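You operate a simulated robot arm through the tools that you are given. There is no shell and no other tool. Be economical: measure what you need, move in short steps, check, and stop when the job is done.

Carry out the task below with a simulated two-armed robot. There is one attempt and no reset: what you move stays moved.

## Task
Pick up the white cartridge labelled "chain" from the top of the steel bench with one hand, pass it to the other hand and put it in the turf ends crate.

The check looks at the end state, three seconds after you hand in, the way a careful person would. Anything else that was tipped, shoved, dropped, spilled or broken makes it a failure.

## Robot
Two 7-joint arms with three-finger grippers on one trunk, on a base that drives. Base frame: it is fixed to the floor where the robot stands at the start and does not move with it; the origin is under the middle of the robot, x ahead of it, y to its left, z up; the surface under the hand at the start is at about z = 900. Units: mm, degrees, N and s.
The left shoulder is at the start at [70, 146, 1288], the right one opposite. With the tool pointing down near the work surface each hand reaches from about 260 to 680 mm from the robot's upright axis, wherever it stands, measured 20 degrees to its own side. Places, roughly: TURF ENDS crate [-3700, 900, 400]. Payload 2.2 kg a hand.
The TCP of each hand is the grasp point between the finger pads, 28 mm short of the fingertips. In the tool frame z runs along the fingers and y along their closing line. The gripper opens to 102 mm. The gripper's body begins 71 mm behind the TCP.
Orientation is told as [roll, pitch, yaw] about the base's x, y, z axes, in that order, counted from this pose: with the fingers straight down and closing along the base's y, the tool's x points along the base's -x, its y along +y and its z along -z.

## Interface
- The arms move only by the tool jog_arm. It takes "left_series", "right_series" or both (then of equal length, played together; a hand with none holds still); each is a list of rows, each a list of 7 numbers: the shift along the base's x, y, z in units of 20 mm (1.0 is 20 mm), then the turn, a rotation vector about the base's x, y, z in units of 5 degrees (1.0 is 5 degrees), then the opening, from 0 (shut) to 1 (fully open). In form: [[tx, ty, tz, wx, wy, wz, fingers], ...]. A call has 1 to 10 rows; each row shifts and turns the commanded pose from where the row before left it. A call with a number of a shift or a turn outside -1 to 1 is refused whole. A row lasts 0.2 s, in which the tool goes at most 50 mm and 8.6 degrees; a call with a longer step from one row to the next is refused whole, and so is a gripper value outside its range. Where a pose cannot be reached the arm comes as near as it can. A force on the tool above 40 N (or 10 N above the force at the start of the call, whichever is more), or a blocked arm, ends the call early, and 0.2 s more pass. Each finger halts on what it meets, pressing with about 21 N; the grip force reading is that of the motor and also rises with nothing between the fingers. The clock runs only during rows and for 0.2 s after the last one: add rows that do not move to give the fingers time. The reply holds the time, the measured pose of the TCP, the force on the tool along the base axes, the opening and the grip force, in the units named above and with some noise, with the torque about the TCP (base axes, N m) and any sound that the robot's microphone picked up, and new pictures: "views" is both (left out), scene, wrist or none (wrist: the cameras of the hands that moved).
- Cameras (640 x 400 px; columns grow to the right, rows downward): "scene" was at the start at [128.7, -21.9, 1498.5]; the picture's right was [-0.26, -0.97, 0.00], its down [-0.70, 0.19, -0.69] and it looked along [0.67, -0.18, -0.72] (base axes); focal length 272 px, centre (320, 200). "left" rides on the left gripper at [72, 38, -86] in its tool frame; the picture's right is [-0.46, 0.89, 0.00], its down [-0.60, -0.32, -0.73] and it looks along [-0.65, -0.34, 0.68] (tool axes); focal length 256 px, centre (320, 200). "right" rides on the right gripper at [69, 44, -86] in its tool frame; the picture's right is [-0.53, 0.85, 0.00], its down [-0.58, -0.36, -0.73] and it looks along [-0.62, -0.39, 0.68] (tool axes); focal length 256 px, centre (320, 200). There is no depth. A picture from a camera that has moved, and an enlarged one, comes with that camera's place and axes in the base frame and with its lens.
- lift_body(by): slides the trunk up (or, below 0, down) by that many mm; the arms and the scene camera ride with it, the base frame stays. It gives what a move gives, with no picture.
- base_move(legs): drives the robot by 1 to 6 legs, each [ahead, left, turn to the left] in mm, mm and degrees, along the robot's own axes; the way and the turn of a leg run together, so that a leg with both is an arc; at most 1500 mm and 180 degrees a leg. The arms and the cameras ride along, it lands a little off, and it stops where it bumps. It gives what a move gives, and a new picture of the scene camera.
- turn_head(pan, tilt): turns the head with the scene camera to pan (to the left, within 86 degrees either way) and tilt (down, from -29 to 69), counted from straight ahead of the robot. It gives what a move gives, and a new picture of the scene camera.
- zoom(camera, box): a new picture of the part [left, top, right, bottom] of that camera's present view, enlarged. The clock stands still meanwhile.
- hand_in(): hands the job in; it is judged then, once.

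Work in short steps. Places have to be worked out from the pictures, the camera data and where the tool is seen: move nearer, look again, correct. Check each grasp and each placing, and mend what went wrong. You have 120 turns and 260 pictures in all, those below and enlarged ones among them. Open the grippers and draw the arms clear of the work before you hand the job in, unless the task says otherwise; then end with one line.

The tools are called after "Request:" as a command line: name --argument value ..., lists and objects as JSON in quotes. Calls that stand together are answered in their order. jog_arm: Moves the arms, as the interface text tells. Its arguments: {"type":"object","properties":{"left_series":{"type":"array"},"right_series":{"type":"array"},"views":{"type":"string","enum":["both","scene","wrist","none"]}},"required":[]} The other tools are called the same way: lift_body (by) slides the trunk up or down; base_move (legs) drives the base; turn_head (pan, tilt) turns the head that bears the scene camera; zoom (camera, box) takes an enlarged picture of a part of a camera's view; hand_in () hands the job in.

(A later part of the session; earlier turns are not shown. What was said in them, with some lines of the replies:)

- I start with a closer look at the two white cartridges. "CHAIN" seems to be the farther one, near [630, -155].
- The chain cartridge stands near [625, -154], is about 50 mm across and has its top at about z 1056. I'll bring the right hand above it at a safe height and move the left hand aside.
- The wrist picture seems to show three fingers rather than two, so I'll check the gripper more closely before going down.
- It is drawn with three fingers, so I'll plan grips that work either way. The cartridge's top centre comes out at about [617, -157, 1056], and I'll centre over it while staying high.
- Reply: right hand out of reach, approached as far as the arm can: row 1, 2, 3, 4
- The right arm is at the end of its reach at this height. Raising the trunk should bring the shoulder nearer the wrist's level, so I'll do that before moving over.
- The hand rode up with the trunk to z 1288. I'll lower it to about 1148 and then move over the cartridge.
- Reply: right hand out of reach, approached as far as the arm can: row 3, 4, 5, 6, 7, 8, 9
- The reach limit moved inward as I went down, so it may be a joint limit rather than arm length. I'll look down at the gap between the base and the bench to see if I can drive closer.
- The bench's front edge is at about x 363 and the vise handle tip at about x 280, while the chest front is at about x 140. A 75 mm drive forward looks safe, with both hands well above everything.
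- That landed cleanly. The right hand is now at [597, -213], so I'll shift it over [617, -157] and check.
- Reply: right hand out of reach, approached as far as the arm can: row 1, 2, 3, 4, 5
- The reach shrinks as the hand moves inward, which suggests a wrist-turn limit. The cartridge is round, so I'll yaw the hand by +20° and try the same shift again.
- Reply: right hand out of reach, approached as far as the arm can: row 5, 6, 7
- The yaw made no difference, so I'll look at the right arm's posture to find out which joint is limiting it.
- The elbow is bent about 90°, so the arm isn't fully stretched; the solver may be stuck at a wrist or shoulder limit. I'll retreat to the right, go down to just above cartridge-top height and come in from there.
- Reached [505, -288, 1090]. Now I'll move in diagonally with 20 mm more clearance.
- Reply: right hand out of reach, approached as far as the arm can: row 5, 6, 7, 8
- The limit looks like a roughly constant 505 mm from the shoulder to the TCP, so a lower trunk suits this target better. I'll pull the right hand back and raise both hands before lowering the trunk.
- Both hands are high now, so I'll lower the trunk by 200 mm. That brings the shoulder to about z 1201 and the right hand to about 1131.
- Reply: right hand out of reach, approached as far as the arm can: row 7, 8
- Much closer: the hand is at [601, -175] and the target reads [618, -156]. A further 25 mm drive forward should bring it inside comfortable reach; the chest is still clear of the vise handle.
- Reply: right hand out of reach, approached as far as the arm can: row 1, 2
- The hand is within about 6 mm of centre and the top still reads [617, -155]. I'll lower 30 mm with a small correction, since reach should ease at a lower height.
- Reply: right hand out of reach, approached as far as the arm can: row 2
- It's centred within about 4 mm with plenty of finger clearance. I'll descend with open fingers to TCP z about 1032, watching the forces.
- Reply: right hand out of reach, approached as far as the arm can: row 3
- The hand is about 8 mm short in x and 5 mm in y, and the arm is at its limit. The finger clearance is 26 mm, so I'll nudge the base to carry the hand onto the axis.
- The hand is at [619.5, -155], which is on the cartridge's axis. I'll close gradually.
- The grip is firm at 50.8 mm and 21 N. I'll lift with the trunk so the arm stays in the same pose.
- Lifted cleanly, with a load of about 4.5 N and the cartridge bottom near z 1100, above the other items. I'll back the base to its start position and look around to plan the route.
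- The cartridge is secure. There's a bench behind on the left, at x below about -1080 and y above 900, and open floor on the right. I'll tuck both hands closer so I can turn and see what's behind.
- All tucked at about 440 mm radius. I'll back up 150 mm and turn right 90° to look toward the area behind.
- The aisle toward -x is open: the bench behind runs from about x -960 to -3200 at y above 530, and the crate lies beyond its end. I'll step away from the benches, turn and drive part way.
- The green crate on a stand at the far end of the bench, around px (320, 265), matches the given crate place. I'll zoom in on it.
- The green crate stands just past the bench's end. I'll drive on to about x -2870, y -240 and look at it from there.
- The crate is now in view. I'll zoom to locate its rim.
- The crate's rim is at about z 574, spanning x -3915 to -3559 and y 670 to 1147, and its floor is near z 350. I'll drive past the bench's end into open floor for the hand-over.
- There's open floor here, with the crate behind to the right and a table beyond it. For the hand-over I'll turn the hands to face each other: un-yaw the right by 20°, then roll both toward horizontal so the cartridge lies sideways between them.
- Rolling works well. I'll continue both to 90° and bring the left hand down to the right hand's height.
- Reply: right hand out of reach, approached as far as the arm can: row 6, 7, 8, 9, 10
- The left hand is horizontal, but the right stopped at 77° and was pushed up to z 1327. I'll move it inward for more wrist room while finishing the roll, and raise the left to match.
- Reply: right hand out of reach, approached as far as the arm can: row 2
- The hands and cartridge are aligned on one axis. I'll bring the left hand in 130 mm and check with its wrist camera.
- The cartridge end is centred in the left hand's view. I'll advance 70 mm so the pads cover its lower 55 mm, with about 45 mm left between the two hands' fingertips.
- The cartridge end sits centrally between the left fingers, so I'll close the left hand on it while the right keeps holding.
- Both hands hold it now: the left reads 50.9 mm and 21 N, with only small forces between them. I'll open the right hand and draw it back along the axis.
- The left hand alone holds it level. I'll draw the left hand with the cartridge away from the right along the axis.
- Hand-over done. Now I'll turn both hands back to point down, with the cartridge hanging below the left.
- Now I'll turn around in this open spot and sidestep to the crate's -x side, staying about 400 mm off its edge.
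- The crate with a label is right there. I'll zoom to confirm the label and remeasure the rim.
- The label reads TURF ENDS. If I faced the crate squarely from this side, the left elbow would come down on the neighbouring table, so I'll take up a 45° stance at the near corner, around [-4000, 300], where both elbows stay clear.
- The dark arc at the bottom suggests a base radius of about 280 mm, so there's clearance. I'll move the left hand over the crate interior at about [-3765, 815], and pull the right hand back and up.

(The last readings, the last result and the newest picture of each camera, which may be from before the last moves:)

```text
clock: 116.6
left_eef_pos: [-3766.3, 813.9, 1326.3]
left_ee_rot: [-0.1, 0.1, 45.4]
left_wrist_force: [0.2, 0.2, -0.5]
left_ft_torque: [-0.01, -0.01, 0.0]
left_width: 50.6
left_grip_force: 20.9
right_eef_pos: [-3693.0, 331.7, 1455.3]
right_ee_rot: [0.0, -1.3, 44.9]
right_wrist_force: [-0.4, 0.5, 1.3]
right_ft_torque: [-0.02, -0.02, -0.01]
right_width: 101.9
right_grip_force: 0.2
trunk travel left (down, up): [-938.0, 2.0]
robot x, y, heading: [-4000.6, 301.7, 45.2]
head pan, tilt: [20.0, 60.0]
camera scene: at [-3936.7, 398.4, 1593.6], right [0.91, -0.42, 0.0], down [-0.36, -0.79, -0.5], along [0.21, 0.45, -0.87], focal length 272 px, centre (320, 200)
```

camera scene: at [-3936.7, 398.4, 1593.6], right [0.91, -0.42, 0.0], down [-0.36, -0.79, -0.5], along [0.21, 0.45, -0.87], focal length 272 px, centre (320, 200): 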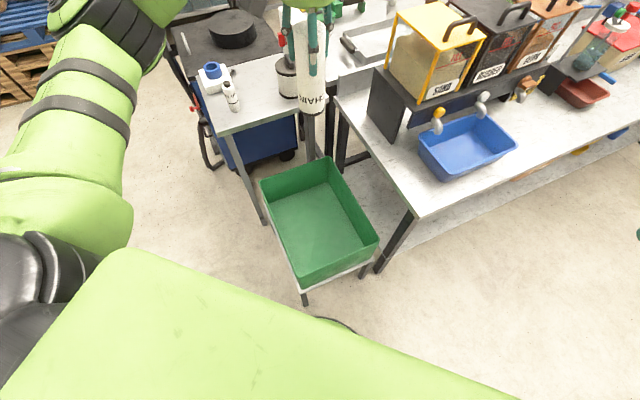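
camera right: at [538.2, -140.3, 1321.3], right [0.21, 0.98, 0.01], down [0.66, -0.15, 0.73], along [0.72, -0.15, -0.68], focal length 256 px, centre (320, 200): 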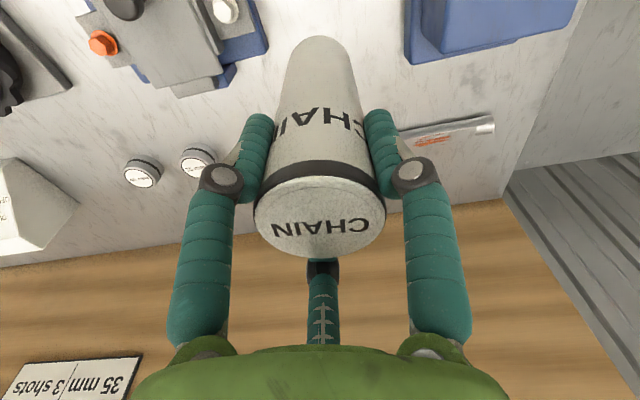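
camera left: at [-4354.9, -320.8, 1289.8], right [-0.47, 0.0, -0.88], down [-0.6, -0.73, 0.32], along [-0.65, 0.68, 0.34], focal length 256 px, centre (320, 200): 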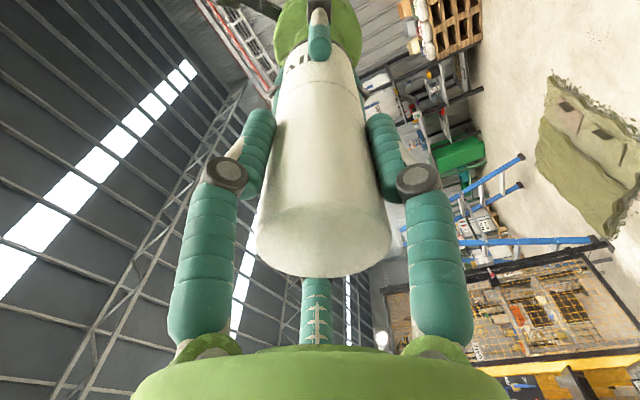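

The left hand is over the crate at [-3766, 814]. Before lowering the trunk, I'll check the left elbow's distance from the neighbouring table.

Request:
turn_head --pan 55 --tilt 35

```text
clock: 117.7
left_eef_pos: [-3767.3, 812.6, 1326.2]
left_ee_rot: [0.0, -0.1, 45.3]
left_wrist_force: [-0.8, 0.0, -0.3]
left_ft_torque: [0.03, 0.05, 0.0]
left_width: 50.4
left_grip_force: 20.8
right_eef_pos: [-3693.5, 329.5, 1456.3]
right_ee_rot: [-0.1, -1.3, 45.0]
right_wrist_force: [0.6, -0.1, 0.5]
right_ft_torque: [0.0, -0.05, -0.02]
right_width: 102.1
right_grip_force: 0.1
trunk travel left (down, up): [-938.0, 2.0]
robot x, y, heading: [-4000.6, 302.1, 45.3]
head pan, tilt: [55.0, 35.0]
camera scene: at [-3980.7, 423.1, 1628.0], right [0.98, 0.18, 0.0], down [0.1, -0.57, -0.82], along [-0.15, 0.81, -0.57], focal length 272 px, centre (320, 200)
```

scene: 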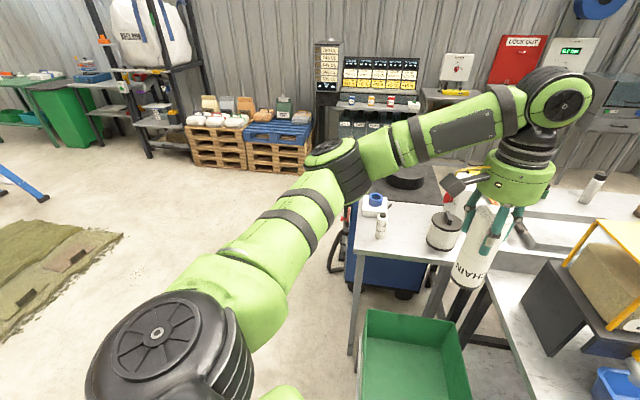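

The elbow is at roughly [-4040, 900], about 180 mm clear of the table and outside the crate's side. I'll lower the trunk 600 mm, which leaves the cartridge end just above the rim, and check.

Request:
lift_body --by -600

Request:
turn_head --pan 30 --tilt 45

```text
refused: -600 is not a number from -400 to 400
```

```text
clock: 118.5
left_eef_pos: [-3767.8, 813.3, 1326.2]
left_ee_rot: [-0.1, -0.1, 45.4]
left_wrist_force: [-0.7, 0.5, 0.5]
left_ft_torque: [0.02, -0.01, -0.02]
left_width: 50.9
left_grip_force: 21.1
right_eef_pos: [-3692.4, 330.7, 1455.9]
right_ee_rot: [0.0, -1.5, 45.0]
right_wrist_force: [0.4, 1.2, 0.2]
right_ft_torque: [-0.04, 0.04, 0.0]
right_width: 101.9
right_grip_force: 0.0
trunk travel left (down, up): [-938.0, 2.0]
robot x, y, heading: [-4003.8, 302.8, 45.3]
head pan, tilt: [30.0, 45.0]
camera scene: at [-3944.3, 415.6, 1613.2], right [0.97, -0.25, 0.0], down [-0.18, -0.68, -0.71], along [0.18, 0.68, -0.71], focal length 272 px, centre (320, 200)
```

scene: 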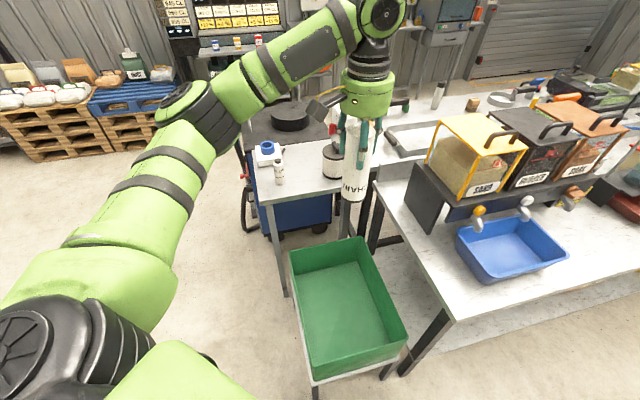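

The limit is 400 mm per call, so I'll lower in two steps, 400 and then 200, with a look at the end.

Request:
lift_body --by -400

Request:
lift_body --by -180

Request:
jog_arm --left_series '[[0, 0, 0, 0, 0, 0, 0]]'

```text
clock: 122.4
left_eef_pos: [-3767.4, 813.3, 926.0]
left_ee_rot: [-0.1, 0.0, 45.4]
left_wrist_force: [-0.2, -1.0, 0.8]
left_ft_torque: [0.02, -0.01, -0.02]
left_width: 50.9
left_grip_force: 21.1
right_eef_pos: [-3692.8, 329.9, 1055.5]
right_ee_rot: [0.0, -1.4, 45.0]
right_wrist_force: [-0.4, 0.4, -1.3]
right_ft_torque: [-0.01, 0.04, 0.0]
right_width: 102.1
right_grip_force: 0.1
trunk travel left (down, up): [-538.0, 402.0]
robot x, y, heading: [-4000.6, 304.5, 45.0]
head pan, tilt: [30.0, 45.0]
```

```text
clock: 124.4
left_eef_pos: [-3767.8, 812.1, 747.1]
left_ee_rot: [-0.1, 0.0, 45.4]
left_wrist_force: [0.0, 0.0, 0.3]
left_ft_torque: [-0.01, -0.02, 0.01]
left_width: 51.3
left_grip_force: 20.5
right_eef_pos: [-3693.0, 331.5, 875.6]
right_ee_rot: [0.0, -1.3, 44.9]
right_wrist_force: [0.5, -0.2, 0.4]
right_ft_torque: [0.0, 0.05, -0.02]
right_width: 101.7
right_grip_force: 0.1
trunk travel left (down, up): [-358.0, 582.0]
robot x, y, heading: [-4001.1, 301.6, 45.5]
head pan, tilt: [30.0, 45.0]
```

```text
clock: 124.8
left_eef_pos: [-3768.0, 812.6, 747.8]
left_ee_rot: [-0.1, -0.1, 45.4]
left_wrist_force: [-0.5, -0.5, -0.7]
left_ft_torque: [0.0, -0.01, -0.01]
left_width: 50.6
left_grip_force: 21.1
right_eef_pos: [-3693.7, 331.3, 875.8]
right_ee_rot: [0.1, -1.5, 44.9]
right_wrist_force: [-0.1, -0.4, -1.0]
right_ft_torque: [0.0, 0.01, 0.01]
right_width: 102.2
right_grip_force: 0.1
trunk travel left (down, up): [-358.0, 582.0]
robot x, y, heading: [-4004.1, 301.6, 45.5]
head pan, tilt: [30.0, 45.0]
camera scene: at [-3944.5, 415.2, 1033.2], right [0.97, -0.25, 0.0], down [-0.18, -0.68, -0.71], along [0.18, 0.68, -0.71], focal length 272 px, centre (320, 200)
camera left: at [-3845.2, 788.2, 833.8], right [-0.3, 0.95, 0.0], down [0.65, 0.21, 0.73], along [0.7, 0.22, -0.68], focal length 256 px, centre (320, 200)
```

scene: 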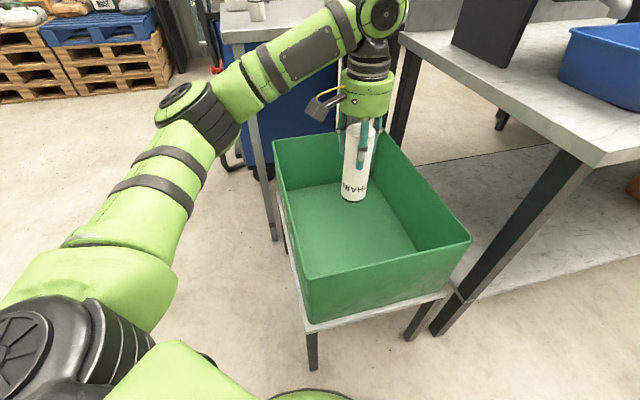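
left: 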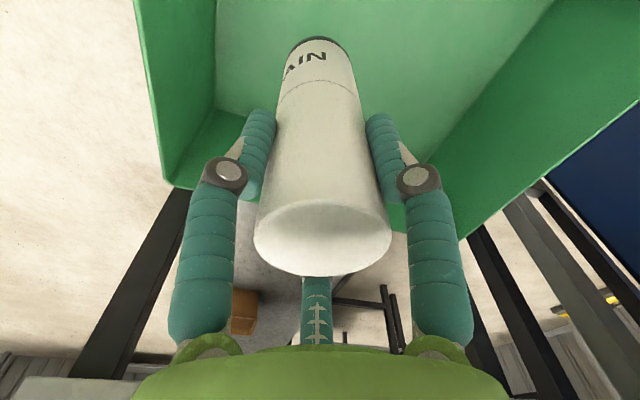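

The cartridge hangs inside the crate's outline, just above rim height, with good clearance all round. I'll lower the trunk another 180 mm.

Request:
lift_body --by -180

Request:
jog_arm --left_series '[[0, 0, 0, 0, 0, 0, 0]]'

```text
clock: 126.8
left_eef_pos: [-3766.9, 813.4, 566.3]
left_ee_rot: [-0.1, 0.0, 45.3]
left_wrist_force: [0.4, -0.7, 0.4]
left_ft_torque: [0.0, 0.01, 0.03]
left_width: 51.0
left_grip_force: 20.8
right_eef_pos: [-3693.5, 330.5, 697.1]
right_ee_rot: [0.0, -1.3, 44.9]
right_wrist_force: [-0.9, -0.2, -0.5]
right_ft_torque: [0.01, 0.02, -0.02]
right_width: 102.4
right_grip_force: 0.1
trunk travel left (down, up): [-178.0, 762.0]
robot x, y, heading: [-4002.1, 300.5, 45.5]
head pan, tilt: [30.0, 45.0]
```

```text
clock: 127.2
left_eef_pos: [-3766.8, 813.5, 567.7]
left_ee_rot: [-0.1, 0.0, 45.4]
left_wrist_force: [1.1, -0.2, -0.7]
left_ft_torque: [-0.03, -0.01, 0.01]
left_width: 50.8
left_grip_force: 21.2
right_eef_pos: [-3692.8, 330.5, 696.3]
right_ee_rot: [0.0, -1.4, 44.9]
right_wrist_force: [-0.7, 0.4, 0.5]
right_ft_torque: [0.01, -0.02, -0.03]
right_width: 101.7
right_grip_force: 0.1
trunk travel left (down, up): [-178.0, 762.0]
robot x, y, heading: [-4000.1, 300.1, 45.3]
head pan, tilt: [30.0, 45.0]
camera scene: at [-3944.5, 415.1, 853.2], right [0.97, -0.25, 0.0], down [-0.18, -0.68, -0.71], along [0.18, 0.68, -0.71], focal length 272 px, centre (320, 200)
camera left: at [-3845.2, 788.2, 653.8], right [-0.3, 0.95, 0.0], down [0.65, 0.21, 0.73], along [0.7, 0.22, -0.68], focal length 256 px, centre (320, 200)
```

scene: 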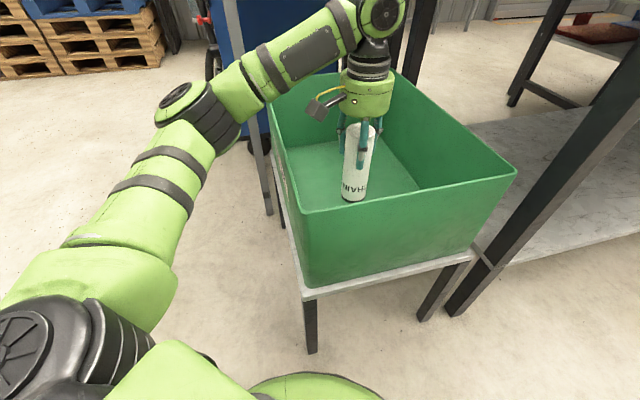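
left: 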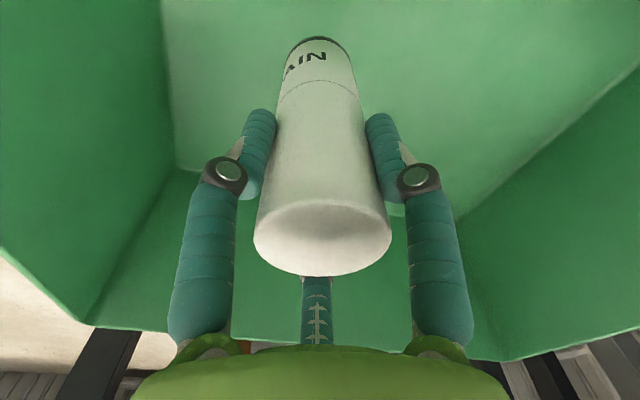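

It's inside the crate now, with the cartridge's lower end at about z 439. I'll lower with the arm gently in small steps, watching for contact.

Request:
jog_arm --left_series '[[0, 0, -0.4, 0, 0, 0, 0], [0, 0, -0.4, 0, 0, 0, 0], [0, 0, -0.4, 0, 0, 0, 0], [0, 0, -0.4, 0, 0, 0, 0], [0, 0, -0.4, 0, 0, 0, 0], [0, 0, 0, 0, 0, 0, 0]]' --views "both"

```text
clock: 128.6
left_eef_pos: [-3768.0, 812.5, 525.9]
left_ee_rot: [-0.1, 0.0, 45.4]
left_wrist_force: [0.5, 0.4, 0.0]
left_ft_torque: [0.01, -0.01, 0.0]
left_width: 51.2
left_grip_force: 20.9
right_eef_pos: [-3693.7, 330.6, 695.0]
right_ee_rot: [0.0, -1.5, 44.9]
right_wrist_force: [0.1, 0.1, -0.8]
right_ft_torque: [0.0, -0.05, 0.0]
right_width: 102.3
right_grip_force: 0.0
trunk travel left (down, up): [-178.0, 762.0]
robot x, y, heading: [-4003.3, 298.1, 45.3]
head pan, tilt: [30.0, 45.0]
camera scene: at [-3944.5, 415.1, 853.2], right [0.97, -0.25, 0.0], down [-0.18, -0.68, -0.71], along [0.18, 0.68, -0.71], focal length 272 px, centre (320, 200)
camera left: at [-3845.9, 787.5, 612.2], right [-0.3, 0.95, 0.0], down [0.65, 0.21, 0.73], along [0.7, 0.22, -0.68], focal length 256 px, centre (320, 200)
```

scene: 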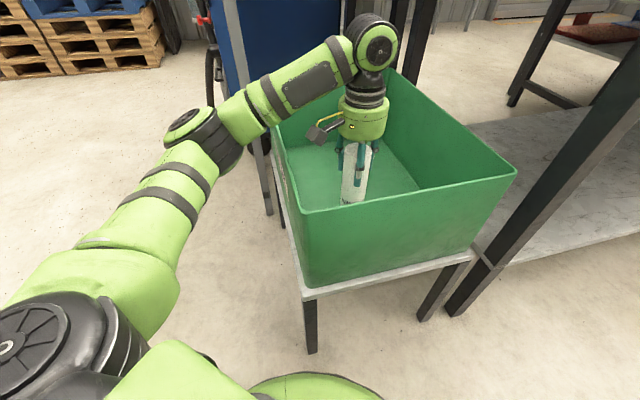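
left: 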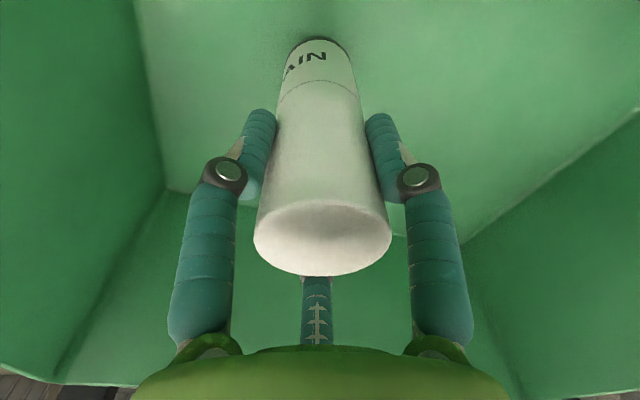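

No contact yet, with the lower end at about z 397. I'll continue in 4 mm steps.

Request:
jog_arm --left_series '[[0, 0, -0.2, 0, 0, 0, 0], [0, 0, -0.2, 0, 0, 0, 0], [0, 0, -0.2, 0, 0, 0, 0], [0, 0, -0.2, 0, 0, 0, 0], [0, 0, -0.2, 0, 0, 0, 0], [0, 0, 0, 0, 0, 0, 0]]' --views "wrist"

```text
clock: 130.0
left_eef_pos: [-3766.0, 812.8, 505.8]
left_ee_rot: [-0.1, 0.1, 45.4]
left_wrist_force: [0.6, -0.3, -0.8]
left_ft_torque: [-0.02, -0.02, -0.01]
left_width: 50.9
left_grip_force: 21.2
right_eef_pos: [-3692.5, 331.2, 695.6]
right_ee_rot: [0.0, -1.4, 44.9]
right_wrist_force: [-0.2, 0.3, 1.0]
right_ft_torque: [-0.03, -0.03, 0.02]
right_width: 102.0
right_grip_force: 0.1
trunk travel left (down, up): [-178.0, 762.0]
robot x, y, heading: [-3999.4, 300.1, 45.2]
head pan, tilt: [30.0, 45.0]
camera left: at [-3844.7, 788.4, 593.2], right [-0.3, 0.95, 0.0], down [0.65, 0.21, 0.73], along [0.7, 0.22, -0.68], focal length 256 px, centre (320, 200)
```

left: 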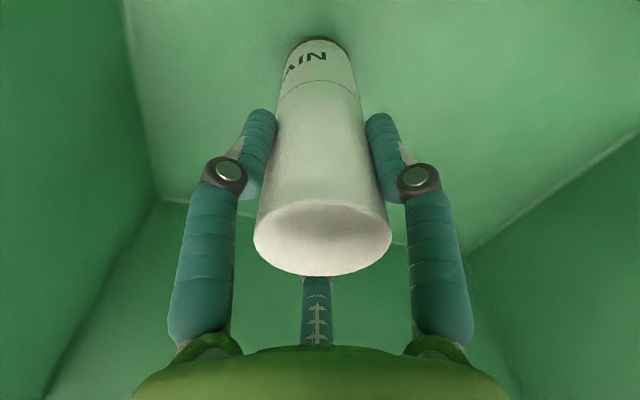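

Still no contact, at about z 377. Another 16 mm, gently.

Request:
jog_arm --left_series '[[0, 0, -0.2, 0, 0, 0, 0], [0, 0, -0.2, 0, 0, 0, 0], [0, 0, -0.2, 0, 0, 0, 0], [0, 0, -0.2, 0, 0, 0, 0], [0, 0, 0, 0, 0, 0, 0]]' --views "none"

```text
clock: 131.2
left_eef_pos: [-3767.1, 812.8, 493.3]
left_ee_rot: [-0.1, -0.2, 45.4]
left_wrist_force: [-3.1, -0.8, 10.3]
left_ft_torque: [0.21, 0.21, 0.03]
left_width: 51.2
left_grip_force: 21.1
right_eef_pos: [-3693.6, 330.4, 696.6]
right_ee_rot: [0.1, -1.5, 44.9]
right_wrist_force: [-0.1, -0.1, -0.6]
right_ft_torque: [-0.01, -0.01, 0.01]
right_width: 101.8
right_grip_force: 0.1
trunk travel left (down, up): [-178.0, 762.0]
robot x, y, heading: [-4000.3, 295.7, 45.4]
head pan, tilt: [30.0, 45.0]
```

It touched the crate floor, with about 10 N at TCP z 493. I'll ease off 3 mm and open slowly.

Request:
jog_arm --left_series '[[0, 0, 0.1, 0, 0, 0, 0], [0, 0, 0, 0, 0, 0, 0], [0, 0, 0, 0, 0, 0, 0.53], [0, 0, 0, 0, 0, 0, 0.58], [0, 0, 0, 0, 0, 0, 0.7], [0, 0, 0, 0, 0, 0, 0.85], [0, 0, 0, 0, 0, 0, 1], [0, 0, 0, 0, 0, 0, 1]]' --views "both"

```text
clock: 133.0
left_eef_pos: [-3766.3, 811.4, 491.4]
left_ee_rot: [0.0, -0.1, 45.5]
left_wrist_force: [0.5, 0.3, 0.6]
left_ft_torque: [0.01, 0.03, 0.05]
left_width: 102.1
left_grip_force: 0.0
right_eef_pos: [-3692.9, 330.1, 696.1]
right_ee_rot: [-0.1, -1.4, 44.8]
right_wrist_force: [-0.6, -0.9, -0.3]
right_ft_torque: [-0.01, -0.03, 0.03]
right_width: 102.1
right_grip_force: 0.2
trunk travel left (down, up): [-178.0, 762.0]
robot x, y, heading: [-4003.1, 300.4, 45.5]
head pan, tilt: [30.0, 45.0]
camera scene: at [-3944.7, 414.7, 853.2], right [0.97, -0.25, 0.0], down [-0.18, -0.68, -0.71], along [0.18, 0.68, -0.71], focal length 272 px, centre (320, 200)
camera left: at [-3845.1, 786.6, 580.2], right [-0.3, 0.95, 0.0], down [0.65, 0.21, 0.73], along [0.7, 0.22, -0.68], focal length 256 px, centre (320, 200)
```

scene: 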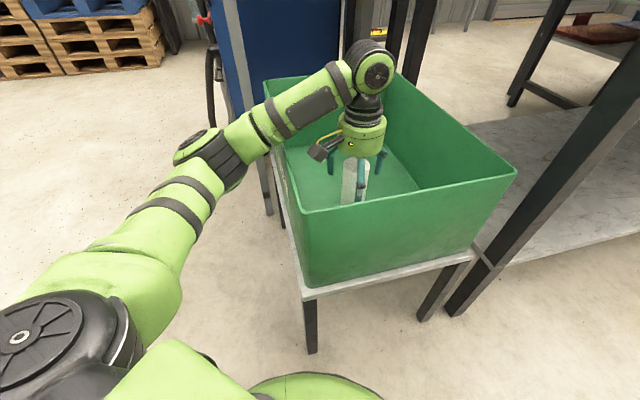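
left: 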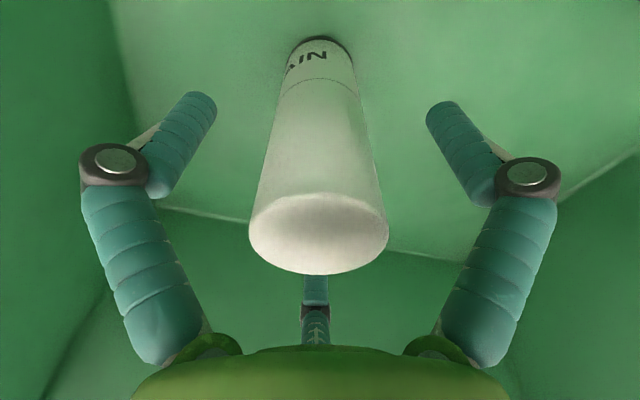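

It stands free in the crate with the fingers open. I'll raise straight up with the trunk.

Request:
lift_body --by 350

Request:
jog_arm --left_series '[[0, 0, 0, 0, 0, 0, 1]]'

```text
clock: 136.4
left_eef_pos: [-3766.6, 812.1, 843.0]
left_ee_rot: [-0.1, 0.0, 45.4]
left_wrist_force: [0.9, 0.5, -0.3]
left_ft_torque: [-0.02, 0.0, -0.01]
left_width: 102.1
left_grip_force: 0.0
right_eef_pos: [-3693.1, 329.9, 1047.2]
right_ee_rot: [-0.1, -1.5, 44.9]
right_wrist_force: [0.1, 0.4, 0.9]
right_ft_torque: [-0.03, -0.01, 0.03]
right_width: 102.1
right_grip_force: 0.0
trunk travel left (down, up): [-528.0, 412.0]
robot x, y, heading: [-3997.2, 296.3, 45.4]
head pan, tilt: [30.0, 45.0]
```

```text
clock: 136.8
left_eef_pos: [-3766.1, 810.8, 843.1]
left_ee_rot: [0.0, 0.0, 45.4]
left_wrist_force: [0.4, 0.5, -0.7]
left_ft_torque: [0.01, 0.0, 0.01]
left_width: 102.2
left_grip_force: 0.1
right_eef_pos: [-3694.0, 330.0, 1045.5]
right_ee_rot: [0.1, -1.4, 44.9]
right_wrist_force: [0.0, -0.2, -0.1]
right_ft_torque: [0.0, 0.0, 0.02]
right_width: 101.9
right_grip_force: 0.1
trunk travel left (down, up): [-528.0, 412.0]
robot x, y, heading: [-4002.5, 298.2, 45.2]
head pan, tilt: [30.0, 45.0]
camera scene: at [-3944.7, 414.7, 1203.2], right [0.97, -0.25, 0.0], down [-0.18, -0.68, -0.71], along [0.18, 0.68, -0.71], focal length 272 px, centre (320, 200)
camera left: at [-3845.1, 786.6, 930.2], right [-0.3, 0.95, 0.0], down [0.65, 0.21, 0.73], along [0.7, 0.22, -0.68], focal length 256 px, centre (320, 200)
```

scene: 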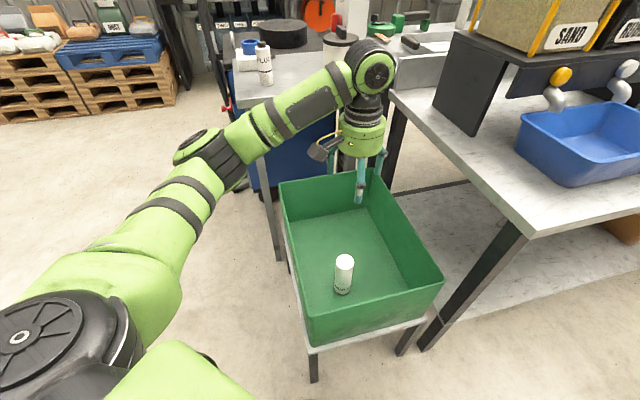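
left: 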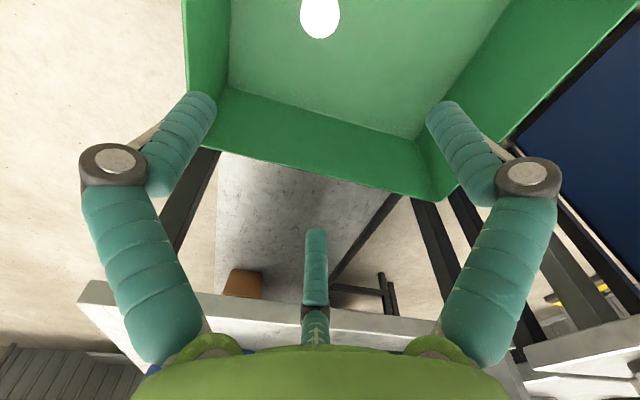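

The cartridge stands upright in the TURF ENDS crate. I'll raise further and back the robot away along its own axis into the open floor.

Request:
lift_body --by 300

Request:
base_move --legs '[[-350, 0, 0]]'

Request:
zoom --camera "scene" --box '[200, 100, 480, 320]'

```text
clock: 139.8
left_eef_pos: [-3766.4, 811.9, 1143.2]
left_ee_rot: [0.0, 0.0, 45.3]
left_wrist_force: [-1.0, 0.2, -0.5]
left_ft_torque: [-0.01, -0.01, -0.03]
left_width: 102.2
left_grip_force: 0.0
right_eef_pos: [-3692.2, 330.3, 1345.9]
right_ee_rot: [-0.1, -1.5, 44.9]
right_wrist_force: [0.0, -0.3, 0.4]
right_ft_torque: [0.01, 0.01, -0.03]
right_width: 102.0
right_grip_force: 0.0
trunk travel left (down, up): [-828.0, 112.0]
robot x, y, heading: [-4005.5, 303.1, 45.3]
head pan, tilt: [30.0, 45.0]
```

```text
clock: 142.1
left_eef_pos: [-4010.1, 563.6, 1141.3]
left_ee_rot: [0.0, 0.1, 45.1]
left_wrist_force: [-0.4, -0.4, -0.2]
left_ft_torque: [0.0, 0.04, 0.01]
left_width: 101.9
left_grip_force: 0.2
right_eef_pos: [-3937.5, 81.7, 1346.0]
right_ee_rot: [0.0, -1.3, 44.5]
right_wrist_force: [0.0, 0.1, 1.1]
right_ft_torque: [-0.02, 0.01, -0.02]
right_width: 102.2
right_grip_force: 0.1
trunk travel left (down, up): [-828.0, 112.0]
robot x, y, heading: [-4248.5, 51.7, 44.7]
head pan, tilt: [30.0, 45.0]
camera scene: at [-4188.7, 168.2, 1503.0], right [0.97, -0.26, 0.0], down [-0.18, -0.68, -0.71], along [0.18, 0.68, -0.71], focal length 272 px, centre (320, 200)
```

scene: 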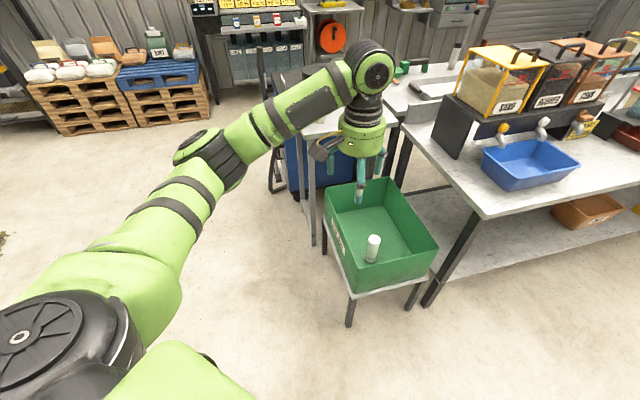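

```text
1.82 times, centred on (340, 210) of scene
camera zoom: at [-4188.7, 168.2, 1503.0], right [0.97, -0.26, 0.0], down [-0.18, -0.68, -0.71], along [0.18, 0.68, -0.71], focal length 494 px, centre (284, 182)
```

zoom: 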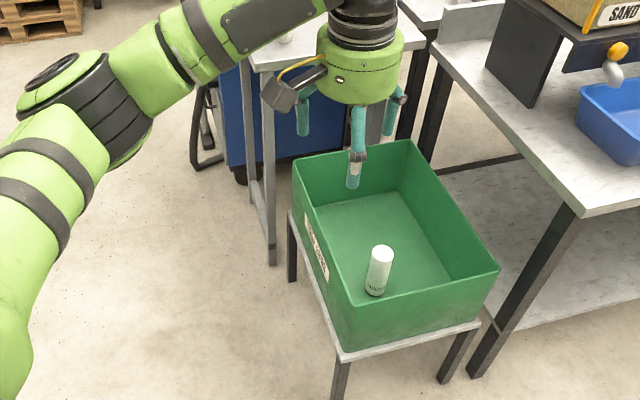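

The cartridge is standing in the TURF ENDS crate, the arms are clear, both grippers are open and nothing else was disturbed. I'm handing in.

Request:
hand_in

```text
The job is handed in.
```

The "chain" cartridge was picked up with the right hand, passed to the left hand, and now stands label end down in the turf ends crate.
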